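You operate a simulated robot arm through the tools that you are given. There is no shell and no other tool. Be economical: measure what you need, move in short steps, check, and stop when the job is done.

The job below is to be done with a simulated two-armed robot. You get a single attempt, and the scene is never put back.

## Task
Plug both sensor plugs into the sockets of their colour and test them with one piston stroke.
Fine: red lever out till OUT lights, then back till HOME lights.

It is judged by the outcome, as a careful person would: the job done as asked, and still so three seconds after it is handed in. It fails if anything else is knocked over, pushed out of place, dropped, spilled or broken.

## Robot
Two 7-joint arms with fingered hands on one trunk, on a base that drives. Base frame: it is fixed to the floor where the robot stands at the start and does not move with it; the origin is under the middle of the robot, x ahead of it, y to its left, z up; the surface under the hand at the start is at about z = 0.862. Lengths are in m, angles in degrees, forces in N, time in s.
The left shoulder is at the start at [0.07, 0.154, 1.422], the right one opposite. With the tool pointing down near the work surface each hand reaches from about 0.1 to 0.78 m from the robot's upright axis, wherever it stands, measured 20 degrees to its own side. Places, roughly: black grease lever [0.7, -0.3, 1.1]; black valve lever [0.7, -0.4, 1.1]; brass service key [0.5, 0.6, 0.9]; green flush lever [0.6, -0.6, 1]; green pump switch [0.6, 0.5, 0.9]; orange injector port [0.6, -0.2, 1.1]; orange pressure knob [0.6, 0.7, 0.9]; red injector port [0.6, -0.3, 1.1]; red piston lever [0.7, -0.5, 1.1]; red pressure knob [0.6, 0.6, 0.9]; spare mixing head [0.7, -0.2, 1]; test console [0.6, 0.6, 1.1]; white sensor plug (3x3x9 cm) [0.7, 0.1, 1]; white socket [0.6, 0.1, 0.9]; yellow bleed handle [0.7, 0, 1]; yellow sensor plug (3x3x9 cm) [0.7, 0, 1]. Payload 3.9 kg a hand.
The TCP of each hand is the grasp point between the finger pads, 0.03 m short of the fingertips. In the tool frame z runs along the fingers and y along their closing line. Largest opening 0.104 m; the body of the gripper starts 0.035 m behind the TCP. The gripper is a hand of 4 fingers: y runs from the thumb to the fingers, the wrist lies at [-0.017, -0.104, -0.178] in the tool frame, and closing takes about 1.5 s.
Orientation is that of the tool frame in the base frame, as a unit quaternion [w, x, y, z]. With the fingers straight down and the wrist toward the robot, the tool's x, y and z point along [0, 1, 0], [1, 0, 0] and [0, 0, -1] of the base frame.

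## Interface
- The arms move only by the tool step_arm. It takes "left_moves", "right_moves" or both (then of equal length, played together; a hand with none holds still); each is a list of rows, each a list of 7 numbers: the shift along the tool's x, y, z in units of 400 mm (1.0 is 400 mm), then the turn, a rotation vector about the tool's x, y, z in units of 180 degrees (1.0 is 180 degrees), then the finger opening in m, from 0 to 0.104. In form: [[tx, ty, tz, wx, wy, wz, fingers], ...]. A call has 1 to 8 rows; each row is the pose to reach, as a shift and turn from the pose commanded when the call began, along the tool's axes at that moment. A call with a number of a shift or a turn outside -1 to 1 is refused whole. Rows are played at 5 a second. More than 0.05 m and 8.6 degrees between two rows, or a gripper value outside its range, and nothing of the call is played. A pose out of reach is approached as far as the arm can. The call stops where the force on the tool passes 40 N (or 10 N more than at its start, if that is more) or the arm is blocked; 0.2 s more then pass. The fingers move at their own pace (about 0.072 m/s each) and stop on an object; they squeeze with about 25 N. The grip force told is the motor's: it shows also when the fingers shut on nothing. Time passes only in rows, and 0.2 s behind the last, so rows that repeat a pose let the fingers close. The reply holds the time, the measured pose of the TCP, the force on the tool along the base axes, the opening and the grip force, in the units named above and with some noise, with the torque about the TCP (base axes, N m) and any sound that the robot's microphone picked up.
- Cameras (640 x 400 px; columns grow to the right, rows downward): "scene" is now at [0.133, 0.0142, 1.6467]; the picture's right is [0.15, -0.99, -0.00], its down [-0.63, -0.10, -0.77] and it looks along [0.76, 0.11, -0.64] (base axes); focal length 214 px, centre (320, 200). "left" rides on the left gripper at [-0.066, -0.09, -0.126] in its tool frame; the picture's right is [-0.78, -0.30, 0.56], its down [0.57, -0.70, 0.42] and it looks along [0.26, 0.65, 0.71] (tool axes); focal length 275 px, centre (320, 200). "right" rides on the right gripper at [0.066, -0.09, -0.126] in its tool frame; the picture's right is [-0.78, 0.30, -0.56], its down [-0.57, -0.70, 0.42] and it looks along [-0.27, 0.65, 0.71] (tool axes); focal length 275 px, centre (320, 200).
- snapshot(camera): a new picture of that camera. The clock stands still meanwhile.
- lift_body(by): slides the trunk up (or, below 0, down) by that many m; the arms and the scene camera ride with it, the base frame stays. It gives what a move gives, with no picture.
- drive_base(legs): drives the robot by 1 to 6 legs, each [ahead, turn to the left] in m and degrees, along the robot's own axes; the way and the turn of a leg run together, so that a leg with both is an arc; at most 1.5 m and 180 degrees a leg. The arms and the cameras ride along, it lands a little off, and it stops where it bumps. It gives what a move gives.
- preshape(shape, hand): the hand has 4 fingers and takes this shape, open, in about a second: jaw (thumb against the fingers, like two jaws); tri (thumb and two fingers); tip (a fingertip pinch); poke (one finger out to press); point (the index stretched); flat (the hand flat); cup (the hand cupped); fist (a fist). The gripper value then closes the fingers along that shape, each until it touches; the sizes above hold for jaw. It gives what a move gives, with no picture.
- pan_tilt(pan, tilt): turns the head with the scene camera to pan (to the left, within 86 degrees either way) and tilt (down, from -29 to 69), counted from straight ahead of the robot. It gives what a move gives.
- measure_at(camera, pixels): for up to 12 pixels [column, row] of the newest picture of that camera ("zoom" is the newest enlarged one), the place [x, y, z] in the base frame of the surface seen there, good to about 0.002 m. The clock stands still meanwhile.
- enlarge(camera, box): a new picture of the part [left, top, right, bottom] of that camera's present view, enlarged. The clock stands still meanwhile.
- close_job(): hands the job in; it is judged then, once.

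Go step by step. Measure first, check grasps and placings, and put right what went wrong. The budget is 80 turns and 78 pictures, counting those below and the enlarged ones. Unless the task says otherwise, let go and move clear before handing in, and close with one line.

The tools are called after "Call:" as name(argument=value, ...) on one line, values as JSON. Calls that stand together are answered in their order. step_arm: Moves the arms, as the interface text tells. Its arguments: {"type":"object","properties":{"left_moves":{"type":"array","items":{"type":"array","items":{"type":"number"}}},"right_moves":{"type":"array","items":{"type":"array","items":{"type":"number"}}}},"required":[]} The other tools are called the same way: lift_body (by) slides the trunk up or down; preshape (shape, hand) gives the hand a shape; drive_base (legs) drives the base; pan_tilt (pan, tilt) turns the head that bears the scene camera; snapshot (camera) takes a picture; measure_at (camera, pixels) gives the place of the surface under pixels of a picture; enlarge (camera, box) takes an enlarged picture of a part of a camera's view; close_job () hands the job in.

At the start:

```text
time_s: 0.0
left_position: [0.5771, 0.1884, 1.4466]
left_tcp_rot: [-0.001, 0.707, 0.707, 0.0]
left_wrist_force: [0.0, -0.5, 0.1]
left_wrist_torque: [0.01, -0.03, -0.01]
left_finger_gap: 0.1038
left_grasp_force: 0.0
left_shape: jaw
right_position: [0.4916, -0.2875, 1.4724]
right_tcp_rot: [0.0, 0.707, 0.708, 0.0]
right_wrist_force: [0.0, -0.6, 0.7]
right_wrist_torque: [0.0, 0.0, -0.02]
right_finger_gap: 0.1038
right_grasp_force: 0.1
right_shape: jaw
trunk travel left (down, up): [-0.875, 0.065]
robot x, y, heading: [-0.0031, 0.0031, 0.4]
head pan, tilt: [8.6, 39.8]
```

scene: 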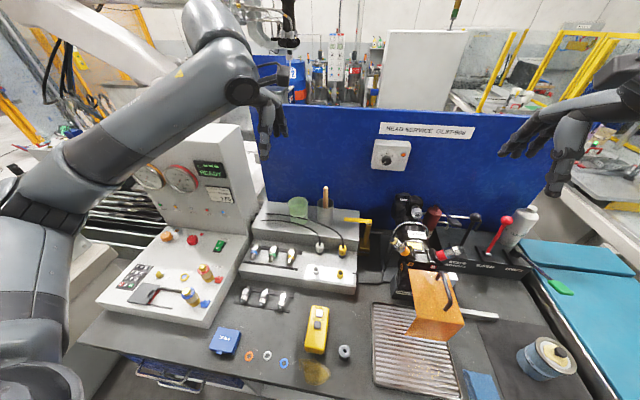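
right: 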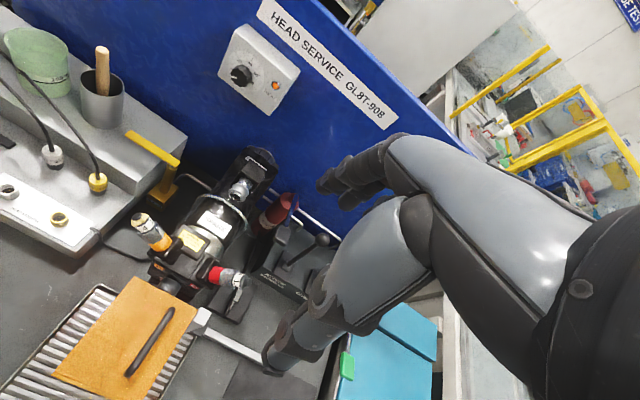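
left: 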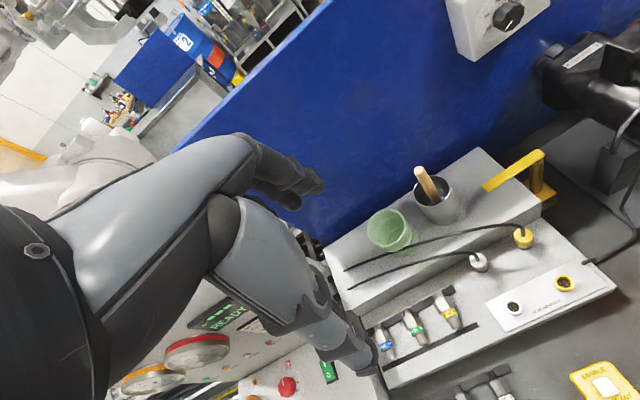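

The pictures show the two plugs (about scene px (320,245) and (342,247)), the sockets (313,272) and (340,276), and the red lever (505,222). I'll enlarge these areas.

Call:
enlarge(camera="scene", box=[240, 180, 400, 300])

Call:
enlarge(camera="scene", box=[390, 180, 580, 320])

Call:
enlarge(camera="left", box=[320, 130, 640, 340])

```text
3.33 times, centred on (320, 240) of scene
```

zoom: 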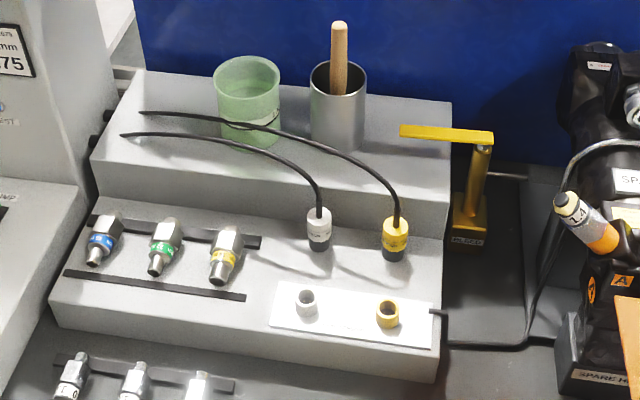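

```text
2.86 times, centred on (485, 250) of scene
```

zoom: 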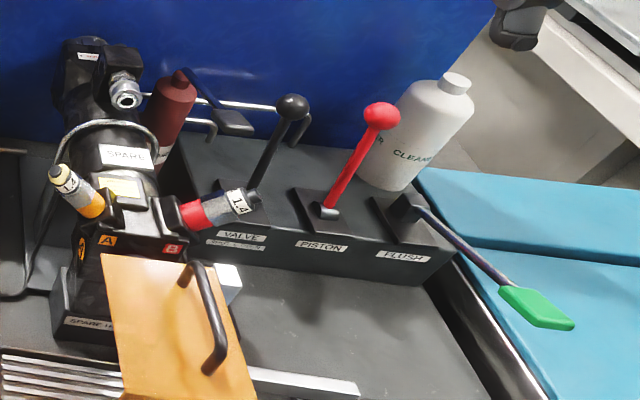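

```text
1.90 times, centred on (480, 235) of left
```

zoom: 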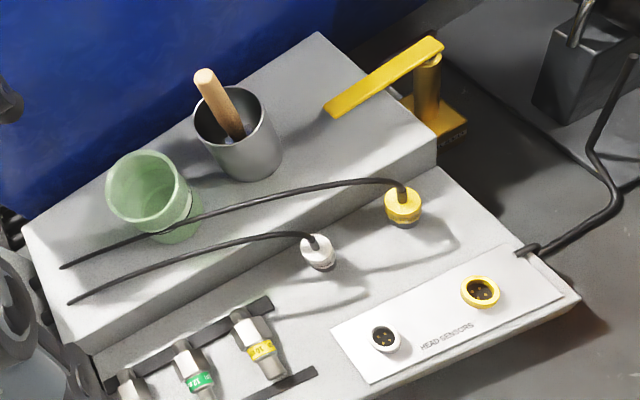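

The plugs stand upright at zoom (319,230) and (396,240), with the sockets in front. I'll zoom in tighter to measure plugs and sockets accurately.

Call:
enlarge(camera="scene", box=[296, 230, 360, 290])

Call:
measure_at(camera="left", pixels=[[479, 263], [523, 239], [514, 307], [564, 284], [500, 315], [590, 290], [470, 290], [430, 205], [513, 307]])

Call:
enlarge(camera="scene", box=[130, 140, 270, 230])

Call:
enlarge(camera="left", box=[440, 210, 600, 330])

```text
6.67 times, centred on (328, 260) of scene
```

zoom: 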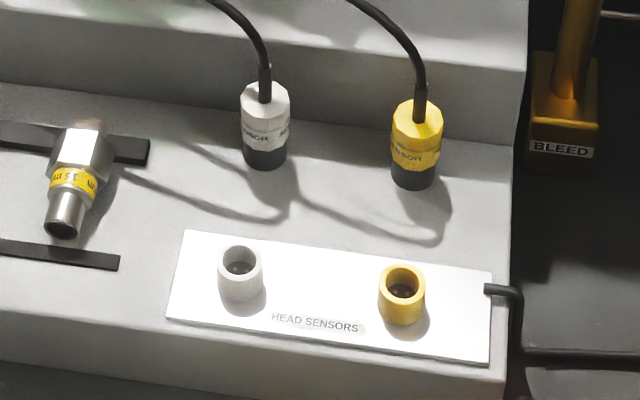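

```text
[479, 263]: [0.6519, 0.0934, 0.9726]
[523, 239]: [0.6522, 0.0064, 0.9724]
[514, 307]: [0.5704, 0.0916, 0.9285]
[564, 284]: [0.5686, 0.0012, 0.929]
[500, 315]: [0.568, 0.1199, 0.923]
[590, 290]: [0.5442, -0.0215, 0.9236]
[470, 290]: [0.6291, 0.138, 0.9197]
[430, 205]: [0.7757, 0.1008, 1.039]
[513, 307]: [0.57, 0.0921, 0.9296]
```

```text
4.44 times, centred on (200, 185) of scene
```

zoom: 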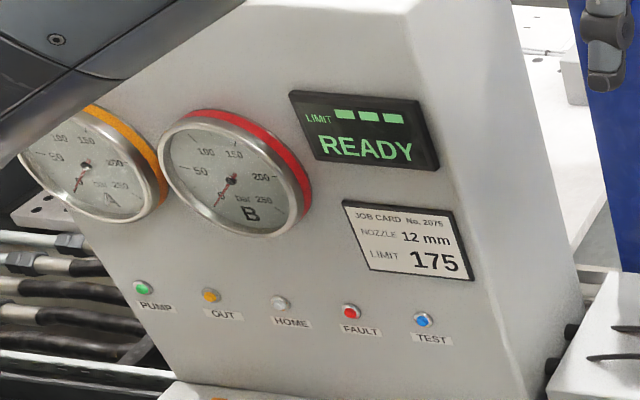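

```text
3.33 times, centred on (520, 270) of left
```

zoom: 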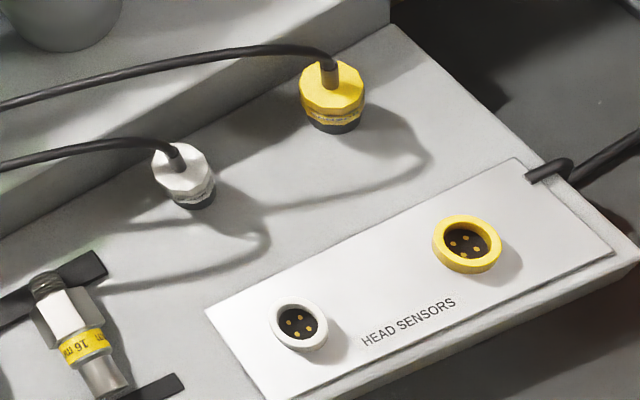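

The lamps PUMP/OUT/HOME/FAULT/TEST are on the console. I now measure socket rims and plug tops in the current zoom.

Call:
measure_at(camera="zoom", pixels=[[274, 318], [322, 330], [299, 302], [297, 349], [438, 246], [496, 240], [466, 218], [468, 270], [300, 328], [469, 245]])

Call:
measure_at(camera="zoom", pixels=[[158, 165], [205, 165], [185, 190], [190, 152], [303, 90], [360, 88], [334, 108], [338, 66], [178, 160], [328, 70], [195, 204], [332, 130]])

Call:
measure_at(camera="scene", pixels=[[264, 220], [326, 218], [370, 220], [350, 219], [503, 221], [487, 252], [477, 218], [365, 250]])

```text
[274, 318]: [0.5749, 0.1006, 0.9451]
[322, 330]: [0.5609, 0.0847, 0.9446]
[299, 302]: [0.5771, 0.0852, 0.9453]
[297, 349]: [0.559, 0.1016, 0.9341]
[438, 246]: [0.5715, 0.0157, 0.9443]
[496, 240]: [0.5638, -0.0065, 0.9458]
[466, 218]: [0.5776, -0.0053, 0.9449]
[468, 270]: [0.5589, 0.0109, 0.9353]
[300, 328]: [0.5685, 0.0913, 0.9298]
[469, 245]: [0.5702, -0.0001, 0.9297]
```

```text
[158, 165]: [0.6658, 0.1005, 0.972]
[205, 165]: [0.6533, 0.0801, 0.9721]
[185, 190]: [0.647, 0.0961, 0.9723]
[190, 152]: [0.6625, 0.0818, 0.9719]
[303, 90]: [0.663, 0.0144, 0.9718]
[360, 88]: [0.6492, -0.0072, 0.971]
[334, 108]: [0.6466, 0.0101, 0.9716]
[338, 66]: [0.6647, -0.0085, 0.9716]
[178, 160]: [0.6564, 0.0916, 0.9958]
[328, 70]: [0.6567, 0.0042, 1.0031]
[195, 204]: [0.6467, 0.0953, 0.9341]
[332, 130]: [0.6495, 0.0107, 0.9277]
```

```text
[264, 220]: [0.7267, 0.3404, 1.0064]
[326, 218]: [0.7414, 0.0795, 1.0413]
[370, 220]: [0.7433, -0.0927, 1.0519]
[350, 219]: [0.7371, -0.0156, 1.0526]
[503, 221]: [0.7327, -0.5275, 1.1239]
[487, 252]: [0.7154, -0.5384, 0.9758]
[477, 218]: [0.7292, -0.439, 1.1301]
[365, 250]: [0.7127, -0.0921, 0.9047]
```

Plug tops are at z 0.972 around (0.657,0.090) and (0.656,0.002), and the sockets are at about (0.568,0.092) and (0.5685,0.0025) with rims at 0.945. I need the clearance to the riser behind, so I'll measure that.

Call:
measure_at(camera="scene", pixels=[[330, 236], [330, 240], [330, 232], [330, 228], [330, 244], [330, 248], [330, 226], [300, 238], [351, 243], [310, 225], [302, 216]])

Call:
enlarge(camera="right", box=[120, 130, 340, 330])

```text
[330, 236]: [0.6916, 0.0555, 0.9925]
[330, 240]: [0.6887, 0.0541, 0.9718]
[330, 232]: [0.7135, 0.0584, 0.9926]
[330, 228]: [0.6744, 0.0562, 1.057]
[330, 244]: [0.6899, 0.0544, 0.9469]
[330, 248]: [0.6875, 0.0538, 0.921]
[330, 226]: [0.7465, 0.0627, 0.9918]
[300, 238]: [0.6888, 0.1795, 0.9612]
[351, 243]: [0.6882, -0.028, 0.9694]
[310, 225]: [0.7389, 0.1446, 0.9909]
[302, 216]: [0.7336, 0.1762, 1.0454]
```

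```text
2.00 times, centred on (230, 230) of right
```

zoom: 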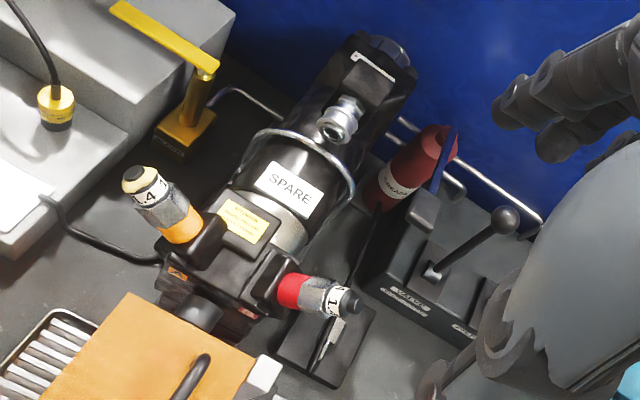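

The riser front is at x≈0.688, only about 17 mm behind the plugs, so finger width matters. I'll compare the hand shapes visually before choosing.

Call:
enlarge(camera="scene", box=[480, 60, 640, 200])

Call:
preshape(shape="tip", hand="left")

Call:
preshape(shape="tri", hand="right")

Call:
snapshot(camera="scene")

Call:
snapshot(camera="left")

```text
2.86 times, centred on (560, 130) of scene
```

zoom: 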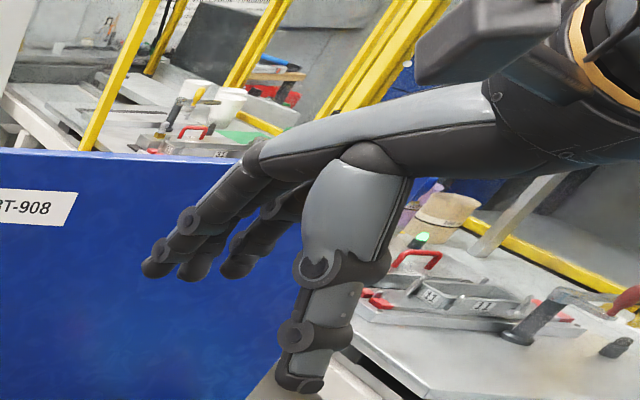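

```text
time_s: 0.9
left_position: [0.5777, 0.188, 1.446]
left_tcp_rot: [0.0, 0.707, 0.707, -0.001]
left_wrist_force: [0.5, 0.3, -0.7]
left_wrist_torque: [0.02, -0.03, -0.01]
left_finger_gap: 0.1037
left_grasp_force: 0.0
left_shape: tip
right_position: [0.4917, -0.2864, 1.4734]
right_tcp_rot: [0.0, 0.708, 0.706, 0.0]
right_wrist_force: [0.7, -0.4, -0.1]
right_wrist_torque: [-0.04, -0.01, 0.01]
right_finger_gap: 0.1039
right_grasp_force: 0.0
right_shape: jaw
trunk travel left (down, up): [-0.875, 0.065]
robot x, y, heading: [0.0011, 0.0001, -0.1]
head pan, tilt: [8.6, 39.8]
```

```text
time_s: 1.8
left_position: [0.5769, 0.1887, 1.4465]
left_tcp_rot: [0.0, 0.707, 0.707, -0.001]
left_wrist_force: [0.0, -0.1, -0.1]
left_wrist_torque: [0.0, 0.0, 0.01]
left_finger_gap: 0.1037
left_grasp_force: 0.1
left_shape: tip
right_position: [0.4924, -0.2867, 1.4727]
right_tcp_rot: [0.0, 0.707, 0.707, 0.0]
right_wrist_force: [0.1, 0.1, -0.5]
right_wrist_torque: [0.0, 0.01, -0.02]
right_finger_gap: 0.1038
right_grasp_force: 0.1
right_shape: tri
trunk travel left (down, up): [-0.875, 0.065]
robot x, y, heading: [0.0013, 0.0011, 0.1]
head pan, tilt: [8.6, 39.8]
```

```text
66 pictures are left
```

scene: 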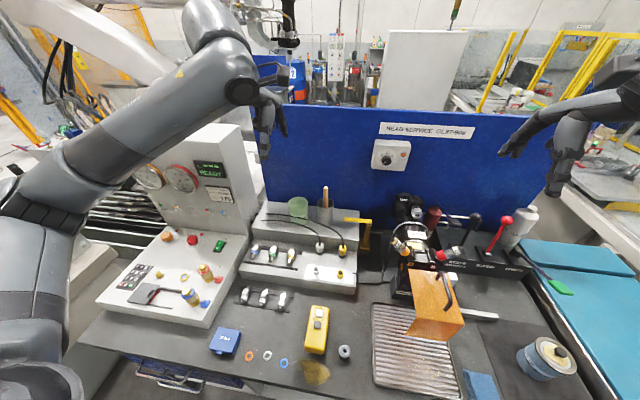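

```text
65 pictures are left
```

left: 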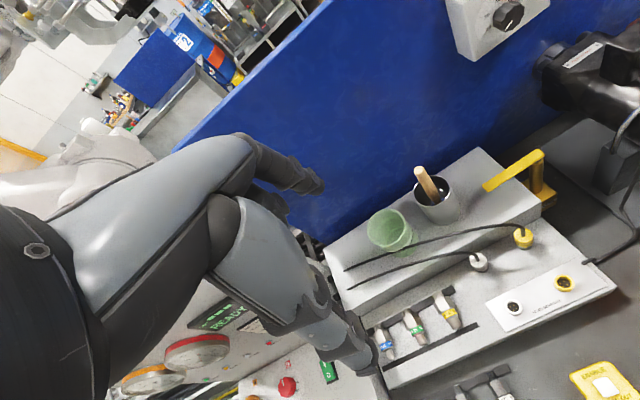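

The left hand is now in tip shape, and the scene shows no contact so far. I'll bring it above the white plug, turning the wrist out to the left so that it closes along y.

Call:
step_arm(left_moves=[[-0.0306, 0.0247, 0.0928, 0, 0, 0.046, 0.104], [-0.0612, 0.0494, 0.1856, 0, 0, 0.092, 0.104], [-0.0919, 0.0741, 0.2784, 0, 0, 0.138, 0.104], [-0.1225, 0.0988, 0.3713, 0, 0, 0.184, 0.104], [-0.1531, 0.1234, 0.4641, 0, 0, 0.23, 0.104], [-0.1838, 0.1481, 0.5569, 0, 0, 0.276, 0.104], [-0.2144, 0.1728, 0.6497, 0, 0, 0.322, 0.104], [-0.245, 0.1975, 0.7425, 0, 0, 0.368, 0.104]])

Call:
step_arm(left_moves=[[0, 0, 0, 0, 0, 0.044, 0.08], [0, 0, 0, 0, 0, 0.088, 0.06], [0, 0, 0, 0, 0, 0.132, 0.045], [0, 0, 0, 0, 0, 0.132, 0.04], [0, 0, 0, 0, 0, 0.132, 0.04]])

Call:
snapshot(camera="scene")

Call:
snapshot(camera="left")

```text
time_s: 3.6
left_position: [0.6567, 0.0892, 1.1496]
left_tcp_rot: [0.001, 0.979, 0.206, -0.001]
left_wrist_force: [0.4, -0.2, 0.4]
left_wrist_torque: [0.0, 0.01, 0.01]
left_finger_gap: 0.1038
left_grasp_force: 0.1
left_shape: tip
right_position: [0.4934, -0.2882, 1.4719]
right_tcp_rot: [-0.001, 0.708, 0.707, -0.001]
right_wrist_force: [0.0, 0.7, 0.0]
right_wrist_torque: [-0.01, -0.02, 0.02]
right_finger_gap: 0.1034
right_grasp_force: 0.1
right_shape: tri
trunk travel left (down, up): [-0.875, 0.065]
robot x, y, heading: [-0.0002, 0.0002, 0.2]
head pan, tilt: [8.6, 39.8]
```

```text
time_s: 4.8
left_position: [0.6561, 0.0902, 1.1485]
left_tcp_rot: [0.0, 1.0, 0.001, 0.0]
left_wrist_force: [0.3, -0.4, -0.8]
left_wrist_torque: [0.02, -0.02, 0.02]
left_finger_gap: 0.0405
left_grasp_force: 0.0
left_shape: tip
right_position: [0.4919, -0.288, 1.4725]
right_tcp_rot: [-0.001, 0.707, 0.707, 0.0]
right_wrist_force: [-0.9, 0.4, 0.8]
right_wrist_torque: [0.03, -0.01, 0.01]
right_finger_gap: 0.1037
right_grasp_force: 0.2
right_shape: tri
trunk travel left (down, up): [-0.875, 0.065]
robot x, y, heading: [-0.0013, 0.0039, 0.1]
head pan, tilt: [8.6, 39.8]
```

```text
64 pictures are left
```

scene: 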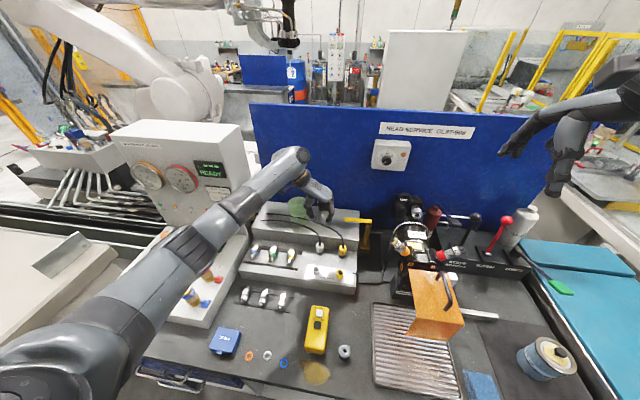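

```text
63 pictures are left
```

left: 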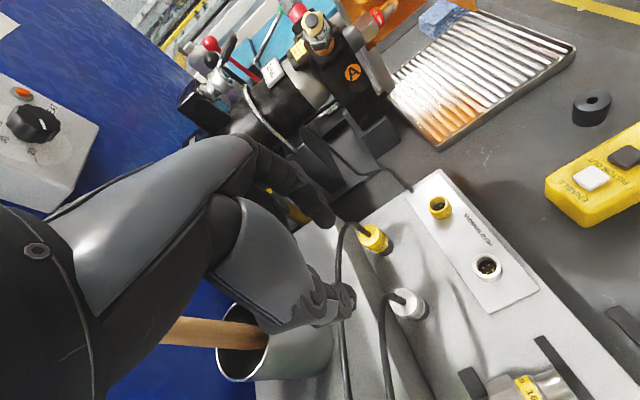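

The hand hovers above the white plug at TCP (0.656,0.090,1.149) with a 0.040 gap. I'll look closely at its finger width, and also read the yellow pendant.

Call:
enlarge(camera="scene", box=[260, 150, 380, 260])

Call:
enlarge(camera="scene", box=[280, 290, 370, 370])

Call:
enlarge(camera="left", box=[260, 150, 500, 350])

```text
3.64 times, centred on (320, 205) of scene
```

zoom: 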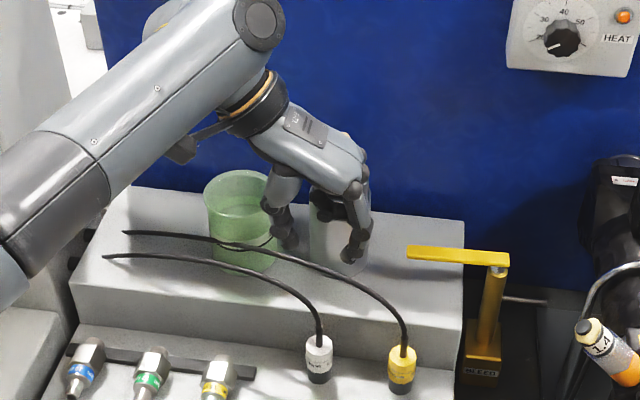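

```text
5.00 times, centred on (325, 330) of scene
```

zoom: 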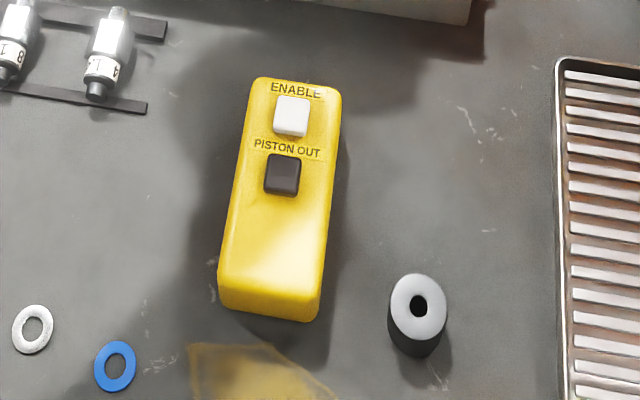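

```text
2.00 times, centred on (380, 250) of left
```

zoom: 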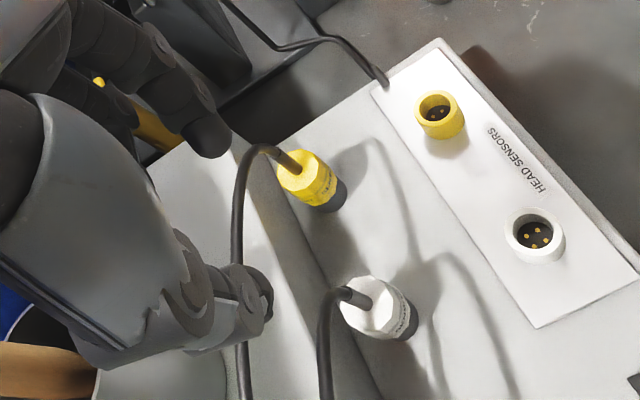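

The pendant reads ENABLE / PISTON OUT, but the task wants the lever. I'll measure the finger positions in the left zoom to see how far the fingers reach toward the riser.

Call:
measure_at(camera="zoom", pixels=[[205, 140], [190, 120], [222, 145], [150, 70], [110, 55], [120, 110], [265, 300], [250, 315], [270, 280], [215, 330], [240, 280], [100, 110]])

Call:
enlarge(camera="left", box=[220, 120, 360, 260])

Call:
enlarge(camera="right", box=[0, 0, 240, 200])

```text
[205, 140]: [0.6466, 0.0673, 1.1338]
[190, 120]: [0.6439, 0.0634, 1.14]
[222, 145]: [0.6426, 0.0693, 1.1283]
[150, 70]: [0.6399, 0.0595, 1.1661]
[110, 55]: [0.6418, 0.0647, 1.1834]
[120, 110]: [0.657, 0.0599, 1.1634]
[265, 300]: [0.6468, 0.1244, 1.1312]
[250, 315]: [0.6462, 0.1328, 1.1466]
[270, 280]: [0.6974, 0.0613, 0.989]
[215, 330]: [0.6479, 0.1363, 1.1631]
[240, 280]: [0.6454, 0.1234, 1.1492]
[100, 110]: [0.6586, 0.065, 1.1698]
```

```text
2.86 times, centred on (290, 190) of left
```

zoom: 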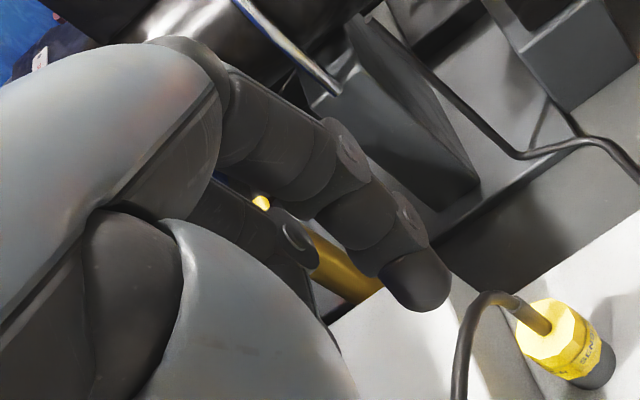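

```text
2.00 times, centred on (120, 100) of right
```

zoom: 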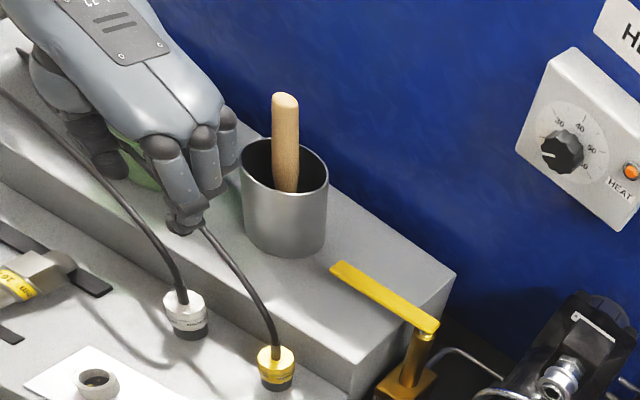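

In tip shape the middle and ring fingers are folded up behind the index (left px about (280,204)). I'll measure how low they hang.

Call:
measure_at(camera="left", pixels=[[280, 204], [285, 211], [275, 210], [265, 200], [284, 222], [255, 195], [325, 218], [310, 222]])

Call:
measure_at(camera="zoom", pixels=[[200, 185], [225, 170], [215, 190], [185, 225], [170, 215], [205, 150], [228, 125], [115, 165]])

```text
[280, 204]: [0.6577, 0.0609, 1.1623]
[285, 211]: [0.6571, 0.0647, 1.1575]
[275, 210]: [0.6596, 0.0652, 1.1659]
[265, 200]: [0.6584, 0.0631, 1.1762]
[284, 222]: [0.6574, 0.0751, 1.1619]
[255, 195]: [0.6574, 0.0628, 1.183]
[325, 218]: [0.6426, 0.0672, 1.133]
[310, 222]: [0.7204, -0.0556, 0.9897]
```

```text
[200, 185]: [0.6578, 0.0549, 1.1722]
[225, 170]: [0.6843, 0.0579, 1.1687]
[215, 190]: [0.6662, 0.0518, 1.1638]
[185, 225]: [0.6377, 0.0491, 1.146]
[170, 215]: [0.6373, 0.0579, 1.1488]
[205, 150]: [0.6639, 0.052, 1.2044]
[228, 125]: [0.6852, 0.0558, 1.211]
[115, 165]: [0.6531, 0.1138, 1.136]
```

Only the index and thumb reach down, and the folded fingers sit behind. I'll tilt the hand 35° so that it leans back toward the robot, clear of the riser and cables. From there I'll set up a standoff to approach along the fingers.

Call:
step_arm(left_moves=[[-0.0345, 0, 0.0395, 0, 0.0389, 0, 0.055], [-0.069, 0, 0.079, 0, 0.0778, 0, 0.055], [-0.1035, 0, 0.1185, 0, 0.1167, 0, 0.055], [-0.138, 0, 0.158, 0, 0.1556, 0, 0.055], [-0.1725, 0, 0.1975, 0, 0.1944, 0, 0.055], [-0.1725, 0, 0.1975, 0, 0.1944, 0, 0.055]])

Call:
snapshot(camera="left")

Call:
enlarge(camera="scene", box=[260, 150, 380, 270])

```text
time_s: 6.2
left_position: [0.5867, 0.0891, 1.0704]
left_tcp_rot: [0.0, 0.954, 0.0, 0.301]
left_wrist_force: [-0.6, 0.6, -0.3]
left_wrist_torque: [-0.01, 0.04, -0.01]
left_finger_gap: 0.0544
left_grasp_force: 0.0
left_shape: tip
right_position: [0.4935, -0.2891, 1.4722]
right_tcp_rot: [0.0, 0.708, 0.707, 0.0]
right_wrist_force: [0.4, 0.0, 0.0]
right_wrist_torque: [0.03, -0.01, -0.03]
right_finger_gap: 0.1036
right_grasp_force: 0.1
right_shape: tri
trunk travel left (down, up): [-0.875, 0.065]
robot x, y, heading: [-0.0009, 0.0007, 0.1]
head pan, tilt: [8.6, 39.8]
```

```text
57 pictures are left
```

left: 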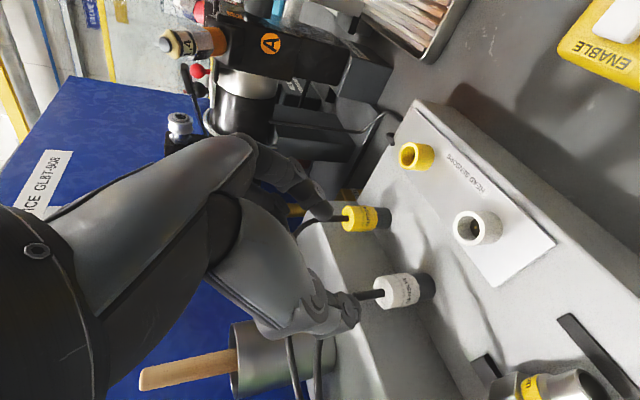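

```text
3.33 times, centred on (320, 210) of scene
```

zoom: 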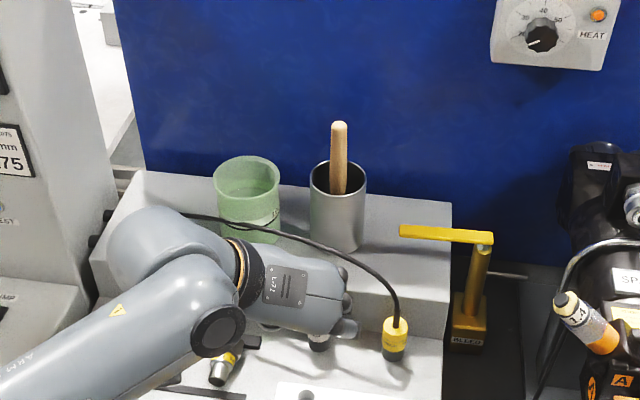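

The hand is tilted and in front of the plug, with the index tip at left px (325,210) and the thumb tip at (350,305). I'll check their positions before advancing.

Call:
measure_at(camera="left", pixels=[[325, 210], [318, 205], [330, 215], [350, 308], [340, 300], [355, 298], [400, 290], [365, 218], [310, 195], [335, 310]])

```text
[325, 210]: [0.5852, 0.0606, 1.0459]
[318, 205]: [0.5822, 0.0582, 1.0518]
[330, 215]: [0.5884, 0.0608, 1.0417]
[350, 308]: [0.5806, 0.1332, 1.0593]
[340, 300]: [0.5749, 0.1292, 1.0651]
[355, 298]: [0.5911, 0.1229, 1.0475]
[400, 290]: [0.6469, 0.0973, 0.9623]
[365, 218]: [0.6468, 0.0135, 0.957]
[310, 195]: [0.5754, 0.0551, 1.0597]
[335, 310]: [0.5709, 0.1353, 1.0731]
```

The fingers straddle y≈0.092, matching the plug. I'll advance 0.12 m along the fingers.

Call:
step_arm(left_moves=[[0, -0.003, 0.08, 0, 0, 0, 0.055], [0, -0.003, 0.16, 0, 0, 0, 0.055], [0, -0.003, 0.23, 0, 0, 0, 0.055], [0, -0.003, 0.27, 0, 0, 0, 0.055], [0, -0.003, 0.302, 0, 0, 0, 0.055]])

Call:
snapshot(camera="left")

Call:
enlarge(camera="right", box=[0, 0, 240, 200])

```text
time_s: 7.4
left_position: [0.6543, 0.0877, 0.9786]
left_tcp_rot: [0.001, 0.952, 0.0, 0.306]
left_wrist_force: [-3.8, -2.5, 20.6]
left_wrist_torque: [0.11, -0.29, -0.01]
left_finger_gap: 0.0544
left_grasp_force: 0.0
left_shape: tip
right_position: [0.4846, -0.2895, 1.4758]
right_tcp_rot: [0.001, 0.708, 0.707, 0.003]
right_wrist_force: [-0.2, -0.9, 0.0]
right_wrist_torque: [0.03, 0.04, -0.01]
right_finger_gap: 0.1035
right_grasp_force: 0.0
right_shape: tri
trunk travel left (down, up): [-0.875, 0.065]
robot x, y, heading: [0.0005, 0.0013, -0.1]
head pan, tilt: [8.6, 39.8]
```

```text
55 pictures are left
```

left: 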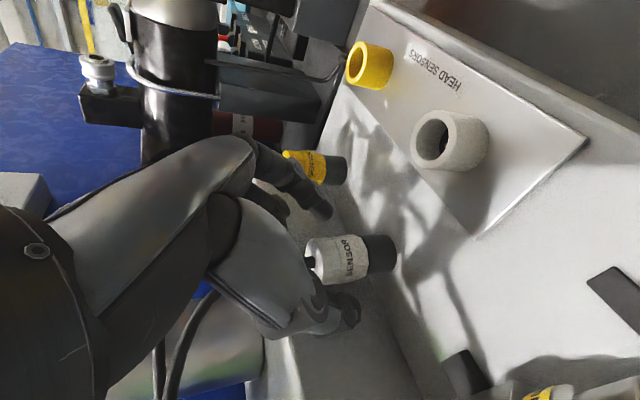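

```text
2.00 times, centred on (120, 100) of right
```

zoom: 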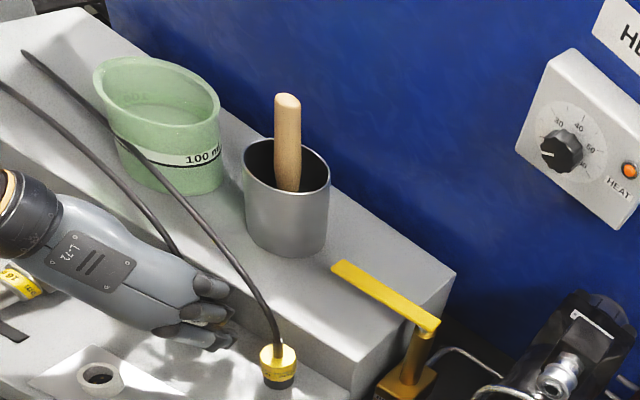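

There's a 20 N upward push and the TCP stopped at z 0.979, so part of the hand (probably a folded finger) rests on the plug's top. I'll raise about 11 mm and check the force.

Call:
step_arm(left_moves=[[0.008, 0, -0.0115, 0, 0, 0, 0.055], [0.016, 0, -0.023, 0, 0, 0, 0.055], [0.016, 0, -0.023, 0, 0, 0, 0.055]])

Call:
enlarge(camera="left", box=[220, 130, 440, 340])

Call:
enlarge(camera="right", box=[0, 70, 160, 200])

```text
time_s: 8.2
left_position: [0.654, 0.0918, 0.9824]
left_tcp_rot: [-0.001, 0.954, 0.001, 0.299]
left_wrist_force: [0.0, -0.2, 2.9]
left_wrist_torque: [0.02, -0.07, -0.01]
left_finger_gap: 0.0548
left_grasp_force: 0.1
left_shape: tip
right_position: [0.4918, -0.2868, 1.4734]
right_tcp_rot: [-0.001, 0.707, 0.707, 0.001]
right_wrist_force: [-0.2, 0.2, 0.2]
right_wrist_torque: [0.02, 0.01, -0.02]
right_finger_gap: 0.1037
right_grasp_force: 0.1
right_shape: tri
trunk travel left (down, up): [-0.875, 0.065]
robot x, y, heading: [0.0013, 0.0021, 0.0]
head pan, tilt: [8.6, 39.8]
```

```text
1.90 times, centred on (330, 235) of left
```

zoom: 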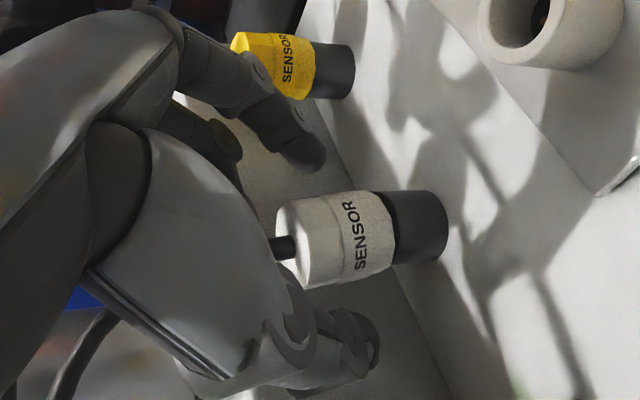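

```text
3.08 times, centred on (80, 135) of right
```

zoom: 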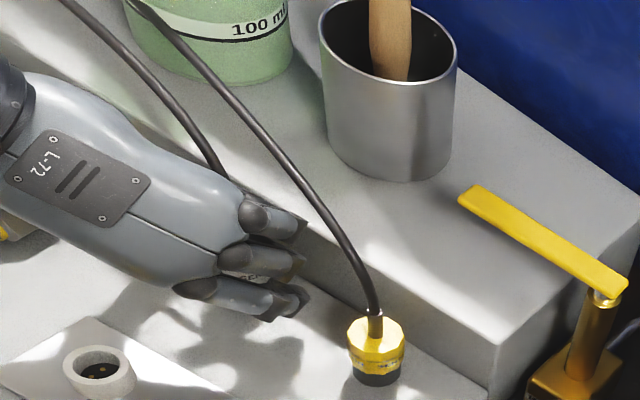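

Residual push is now only 3 N. I'll locate what touches by measuring the folded fingertips (right zoom (295,230),(298,265)) and the riser edge.

Call:
measure_at(camera="zoom", pixels=[[295, 228], [300, 262], [300, 300], [270, 218], [275, 250], [270, 290], [310, 235], [240, 275], [240, 262]])

Call:
measure_at(camera="left", pixels=[[320, 212], [325, 216], [310, 205], [290, 205], [288, 220], [298, 212], [345, 310], [350, 305], [330, 250], [315, 262], [318, 250]])

```text
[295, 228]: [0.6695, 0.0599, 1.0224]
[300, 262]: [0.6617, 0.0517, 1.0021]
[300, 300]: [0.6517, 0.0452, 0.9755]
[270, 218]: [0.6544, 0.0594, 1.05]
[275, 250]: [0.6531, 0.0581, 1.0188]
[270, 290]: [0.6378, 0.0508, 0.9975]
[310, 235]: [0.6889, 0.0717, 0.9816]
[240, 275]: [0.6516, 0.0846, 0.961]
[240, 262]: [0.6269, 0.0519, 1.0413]
```

```text
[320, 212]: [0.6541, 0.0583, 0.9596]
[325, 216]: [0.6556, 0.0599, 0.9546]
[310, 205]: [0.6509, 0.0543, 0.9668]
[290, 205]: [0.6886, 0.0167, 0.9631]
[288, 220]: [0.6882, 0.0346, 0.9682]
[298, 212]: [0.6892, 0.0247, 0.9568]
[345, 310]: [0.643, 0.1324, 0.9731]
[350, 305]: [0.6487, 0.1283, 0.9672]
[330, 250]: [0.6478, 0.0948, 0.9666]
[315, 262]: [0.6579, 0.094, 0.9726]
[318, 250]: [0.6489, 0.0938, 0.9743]
```

The index finger sits ~6 mm too far in +x (front face at 0.655, plug axis 0.6565), so the folded fingertips crowd the cable. I'll shift back 7 mm, then down 7 mm.

Call:
step_arm(left_moves=[[-0.0143, 0, -0.01, 0, 0, 0, 0.055], [-0.0143, 0, -0.01, 0, 0, 0, 0.055], [-0.0194, 0, -0.003, 0, 0, 0, 0.055], [-0.0244, 0, 0.0043, 0, 0, 0, 0.055]])

Call:
enlarge(camera="left", box=[220, 130, 440, 340])

```text
time_s: 9.2
left_position: [0.6488, 0.0901, 0.9786]
left_tcp_rot: [0.001, 0.953, 0.001, 0.304]
left_wrist_force: [-0.6, -1.5, 13.3]
left_wrist_torque: [0.09, -0.15, 0.0]
left_finger_gap: 0.0547
left_grasp_force: 0.1
left_shape: tip
right_position: [0.4886, -0.2888, 1.4745]
right_tcp_rot: [0.0, 0.708, 0.707, 0.001]
right_wrist_force: [0.0, -0.8, -1.1]
right_wrist_torque: [0.02, 0.0, 0.01]
right_finger_gap: 0.1037
right_grasp_force: 0.1
right_shape: tri
trunk travel left (down, up): [-0.875, 0.065]
robot x, y, heading: [-0.0019, -0.0022, -0.2]
head pan, tilt: [8.6, 39.8]
```

```text
1.90 times, centred on (330, 235) of left
```

zoom: 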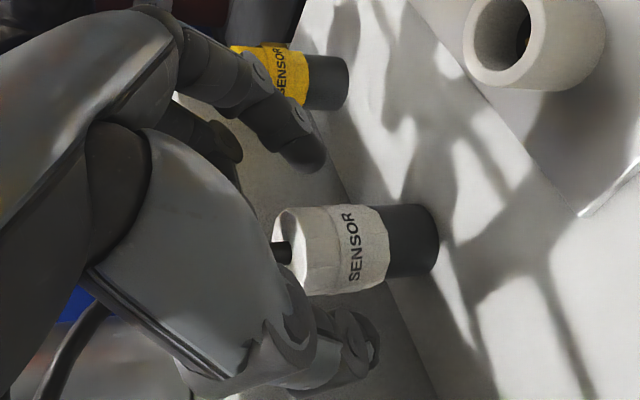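

The contact point stays near (0.660,0.097), which is the strain relief touching the hand. This is as low as it goes, so I'll raise 5 mm and close.

Call:
step_arm(left_moves=[[0.0072, 0, -0.0102, 0, 0, 0, 0.055], [0.0072, 0, -0.0102, 0, 0, 0, 0.04], [0.0072, 0, -0.0102, 0, 0, 0, 0.02], [0.0072, 0, -0.0102, 0, 0, 0, 0.01], [0.0072, 0, -0.0102, 0, 0, 0, 0.01], [0.0072, 0, -0.0102, 0, 0, 0, 0.01], [0.0072, 0, -0.0102, 0, 0, 0, 0.01]])

Call:
enlarge(camera="left", box=[220, 130, 440, 340])

```text
time_s: 10.8
left_position: [0.6472, 0.091, 0.9816]
left_tcp_rot: [0.0, 0.954, 0.001, 0.3]
left_wrist_force: [-3.8, 1.0, 1.5]
left_wrist_torque: [0.05, 0.11, 0.02]
left_finger_gap: 0.0205
left_grasp_force: 24.6
left_shape: tip
right_position: [0.4915, -0.2882, 1.4733]
right_tcp_rot: [0.0, 0.707, 0.707, 0.0]
right_wrist_force: [-0.7, 0.4, -0.2]
right_wrist_torque: [0.03, -0.04, 0.04]
right_finger_gap: 0.1035
right_grasp_force: 0.0
right_shape: tri
trunk travel left (down, up): [-0.875, 0.065]
robot x, y, heading: [-0.0004, 0.0005, 0.0]
head pan, tilt: [8.6, 39.8]
```

```text
1.90 times, centred on (330, 235) of left
```

zoom: 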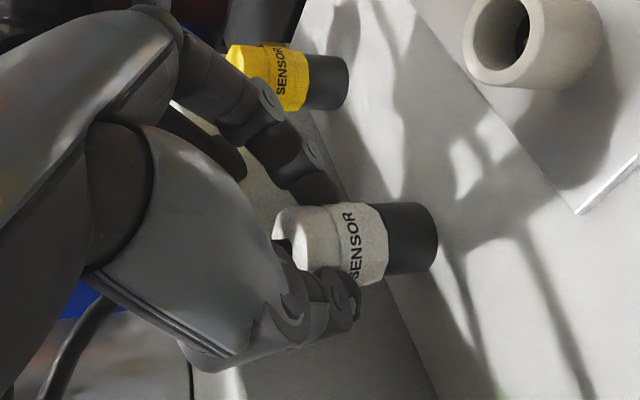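

The grip holds at gap 0.0205 and 24.6 N, with the plug still upright. I'll lift 45 mm and check.

Call:
step_arm(left_moves=[[0.0215, 0, -0.0307, 0, 0, 0, 0.01], [0.043, 0, -0.0614, 0, 0, 0, 0.01], [0.0646, 0, -0.0921, 0, 0, 0, 0.01], [0.0646, 0, -0.0921, 0, 0, 0, 0.01]])

Call:
enlarge(camera="left", box=[220, 130, 440, 340])

Call:
enlarge(camera="scene", box=[260, 190, 380, 290])

```text
time_s: 11.8
left_position: [0.6484, 0.0908, 1.0258]
left_tcp_rot: [0.0, 0.954, 0.0, 0.301]
left_wrist_force: [0.0, 0.0, -0.8]
left_wrist_torque: [0.0, 0.02, 0.0]
left_finger_gap: 0.0204
left_grasp_force: 25.1
left_shape: tip
right_position: [0.4926, -0.2885, 1.4721]
right_tcp_rot: [0.0, 0.707, 0.707, 0.0]
right_wrist_force: [0.0, 0.1, -0.9]
right_wrist_torque: [0.01, -0.01, -0.02]
right_finger_gap: 0.1035
right_grasp_force: 0.0
right_shape: tri
trunk travel left (down, up): [-0.875, 0.065]
robot x, y, heading: [-0.002, -0.0026, -0.3]
head pan, tilt: [8.6, 39.8]
```

```text
1.90 times, centred on (330, 235) of left
```

zoom: 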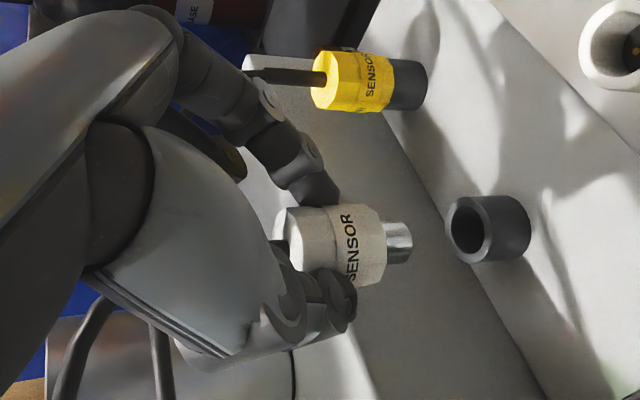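

```text
4.00 times, centred on (320, 240) of scene
```

zoom: 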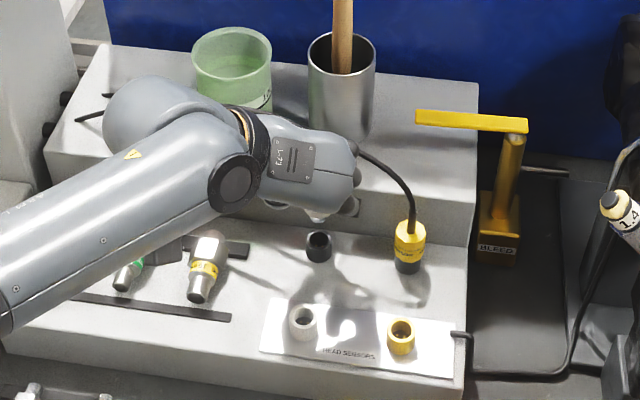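

The plug was in a black holder and lifted out cleanly, with its metal nose showing. I'll measure the holder against the white socket in the scene zoom to get the exact transfer vector.

Call:
measure_at(camera="zoom", pixels=[[306, 240], [331, 240], [318, 233], [318, 248], [290, 320], [316, 322], [303, 308], [302, 334], [388, 335], [414, 338], [401, 322], [401, 350]])

Call:
enlarge(camera="left", box=[300, 160, 640, 372])

```text
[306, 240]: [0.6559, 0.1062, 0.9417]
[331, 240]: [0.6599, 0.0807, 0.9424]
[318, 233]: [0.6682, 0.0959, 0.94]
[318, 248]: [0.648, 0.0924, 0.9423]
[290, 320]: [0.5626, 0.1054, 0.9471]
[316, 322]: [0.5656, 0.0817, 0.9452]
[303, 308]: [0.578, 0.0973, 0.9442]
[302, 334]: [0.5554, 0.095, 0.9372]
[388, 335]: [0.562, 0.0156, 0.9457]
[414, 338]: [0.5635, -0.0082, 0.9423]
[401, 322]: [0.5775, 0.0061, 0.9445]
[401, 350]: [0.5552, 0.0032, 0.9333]
```

```text
1.88 times, centred on (470, 266) of left
```

zoom: 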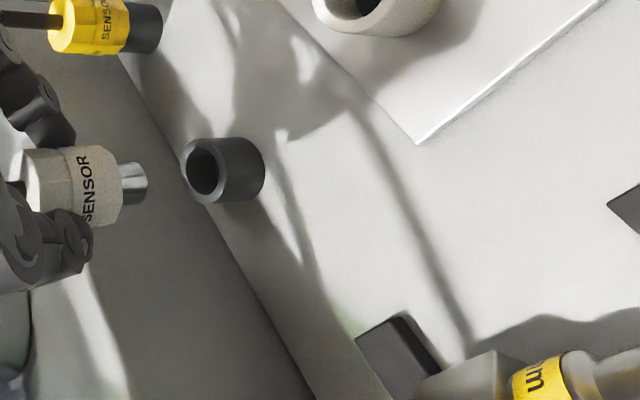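

The holder-to-socket vector comes out at about (-0.090, +0.0005). I'll move the plug back 90 mm at this height and view the alignment.

Call:
step_arm(left_moves=[[-0.0614, 0, -0.043, 0, 0, 0, 0.01], [-0.1229, -0.001, -0.086, 0, 0, 0, 0.01], [-0.1843, -0.0013, -0.129, 0, 0, 0, 0.01], [-0.1843, -0.0013, -0.129, 0, 0, 0, 0.01]])

Call:
enlarge(camera="left", box=[300, 160, 520, 320])

Call:
enlarge(camera="scene", box=[280, 230, 360, 290])

```text
time_s: 12.8
left_position: [0.5586, 0.0917, 1.0264]
left_tcp_rot: [0.001, 0.954, 0.0, 0.301]
left_wrist_force: [-0.5, -1.5, -0.5]
left_wrist_torque: [-0.02, 0.0, 0.03]
left_finger_gap: 0.0204
left_grasp_force: 25.3
left_shape: tip
right_position: [0.4925, -0.287, 1.4722]
right_tcp_rot: [0.001, 0.708, 0.706, 0.001]
right_wrist_force: [-0.6, 0.6, -0.6]
right_wrist_torque: [-0.02, 0.03, 0.01]
right_finger_gap: 0.1038
right_grasp_force: 0.0
right_shape: tri
trunk travel left (down, up): [-0.875, 0.065]
robot x, y, heading: [0.003, 0.0012, 0.1]
head pan, tilt: [8.6, 39.8]
```

```text
2.50 times, centred on (410, 240) of left
```

zoom: 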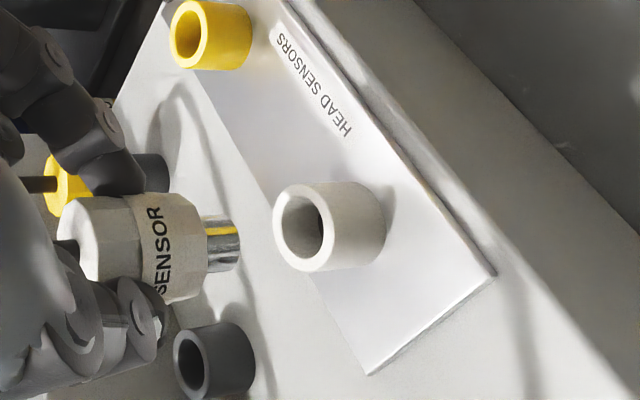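

```text
6.67 times, centred on (320, 260) of scene
```

zoom: 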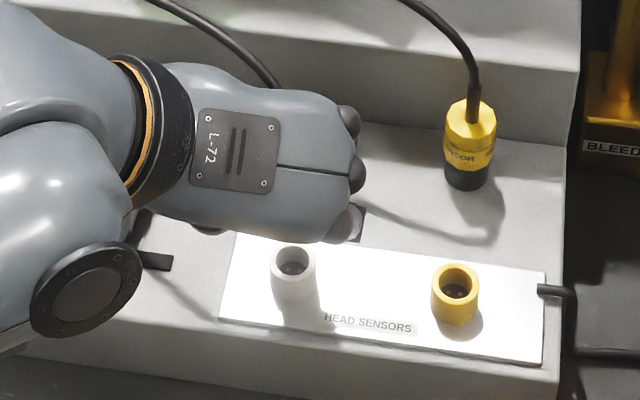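

The left zoom isn't newest, so I'll measure the socket rims in this scene zoom. Then I'll take another left zoom to measure the nose.

Call:
measure_at(camera="zoom", pixels=[[274, 261], [313, 263], [294, 248], [293, 275], [434, 280], [477, 283], [457, 266], [455, 296], [450, 118], [492, 123], [470, 110], [240, 300]])

Call:
enlarge(camera="left", box=[300, 190, 460, 320])

```text
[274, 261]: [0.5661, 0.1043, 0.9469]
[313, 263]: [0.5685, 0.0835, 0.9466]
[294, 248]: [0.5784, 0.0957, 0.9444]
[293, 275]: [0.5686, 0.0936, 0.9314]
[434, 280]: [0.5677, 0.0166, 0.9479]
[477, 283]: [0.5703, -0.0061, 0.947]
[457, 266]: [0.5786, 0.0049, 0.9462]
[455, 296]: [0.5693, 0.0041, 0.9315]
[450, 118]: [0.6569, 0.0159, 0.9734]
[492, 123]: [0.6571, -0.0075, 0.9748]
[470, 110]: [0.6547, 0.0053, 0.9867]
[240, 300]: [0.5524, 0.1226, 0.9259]
```

```text
3.08 times, centred on (380, 255) of left
```

zoom: 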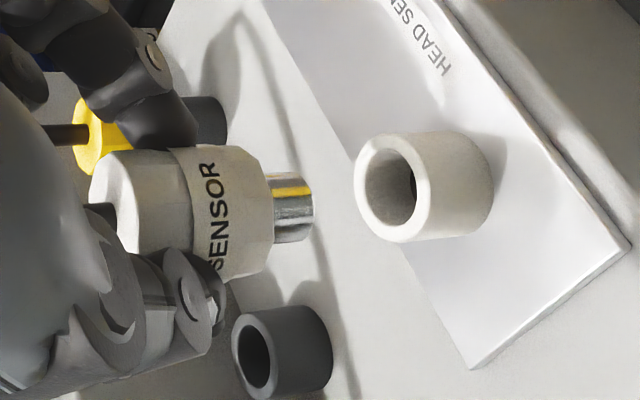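

I'll measure the nose and the socket rim from this one view to verify their relative alignment.

Call:
measure_at(camera="zoom", pixels=[[290, 178], [292, 207], [292, 238], [306, 207], [240, 215], [180, 210], [358, 185], [422, 195], [392, 138], [385, 236], [240, 160], [230, 268]])

```text
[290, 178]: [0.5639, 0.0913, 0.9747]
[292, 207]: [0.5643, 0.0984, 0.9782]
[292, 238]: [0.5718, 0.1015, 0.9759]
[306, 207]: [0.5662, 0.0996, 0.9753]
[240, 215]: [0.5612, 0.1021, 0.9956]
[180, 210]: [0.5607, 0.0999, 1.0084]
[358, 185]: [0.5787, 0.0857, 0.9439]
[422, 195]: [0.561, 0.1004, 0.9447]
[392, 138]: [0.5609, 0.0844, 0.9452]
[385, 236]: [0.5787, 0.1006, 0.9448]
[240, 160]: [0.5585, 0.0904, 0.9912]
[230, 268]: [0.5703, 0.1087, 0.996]
```

From this view the nose centre is about (0.5704,0.0943) and the socket centre (0.5698,0.0928). I'll correct y by −1.3 mm and lower partway.

Call:
step_arm(left_moves=[[-0.001, 0.0033, -0.0007, 0, 0, 0, 0.01], [-0.0297, 0.0033, 0.0403, 0, 0, 0, 0.01], [-0.0368, 0.0033, 0.0505, 0, 0, 0, 0.01], [-0.0425, 0.0033, 0.0587, 0, 0, 0, 0.01], [-0.0483, 0.0033, 0.0669, 0, 0, 0, 0.01]])

Call:
enlarge(camera="left", box=[280, 170, 440, 320])

```text
time_s: 14.0
left_position: [0.5573, 0.0901, 0.9916]
left_tcp_rot: [0.0, 0.954, 0.0, 0.299]
left_wrist_force: [-1.8, -0.2, 1.5]
left_wrist_torque: [-0.01, 0.11, 0.02]
left_finger_gap: 0.0205
left_grasp_force: 25.2
left_shape: tip
right_position: [0.4938, -0.2872, 1.4731]
right_tcp_rot: [0.001, 0.708, 0.707, 0.0]
right_wrist_force: [0.0, -0.3, -0.5]
right_wrist_torque: [0.02, 0.03, 0.0]
right_finger_gap: 0.1038
right_grasp_force: 0.0
right_shape: tri
trunk travel left (down, up): [-0.875, 0.065]
robot x, y, heading: [-0.0016, 0.0018, -0.1]
head pan, tilt: [8.6, 39.8]
```

```text
2.67 times, centred on (360, 245) of left
```

zoom: 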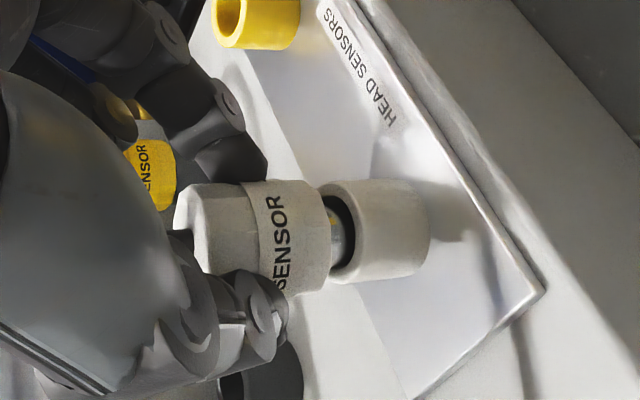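

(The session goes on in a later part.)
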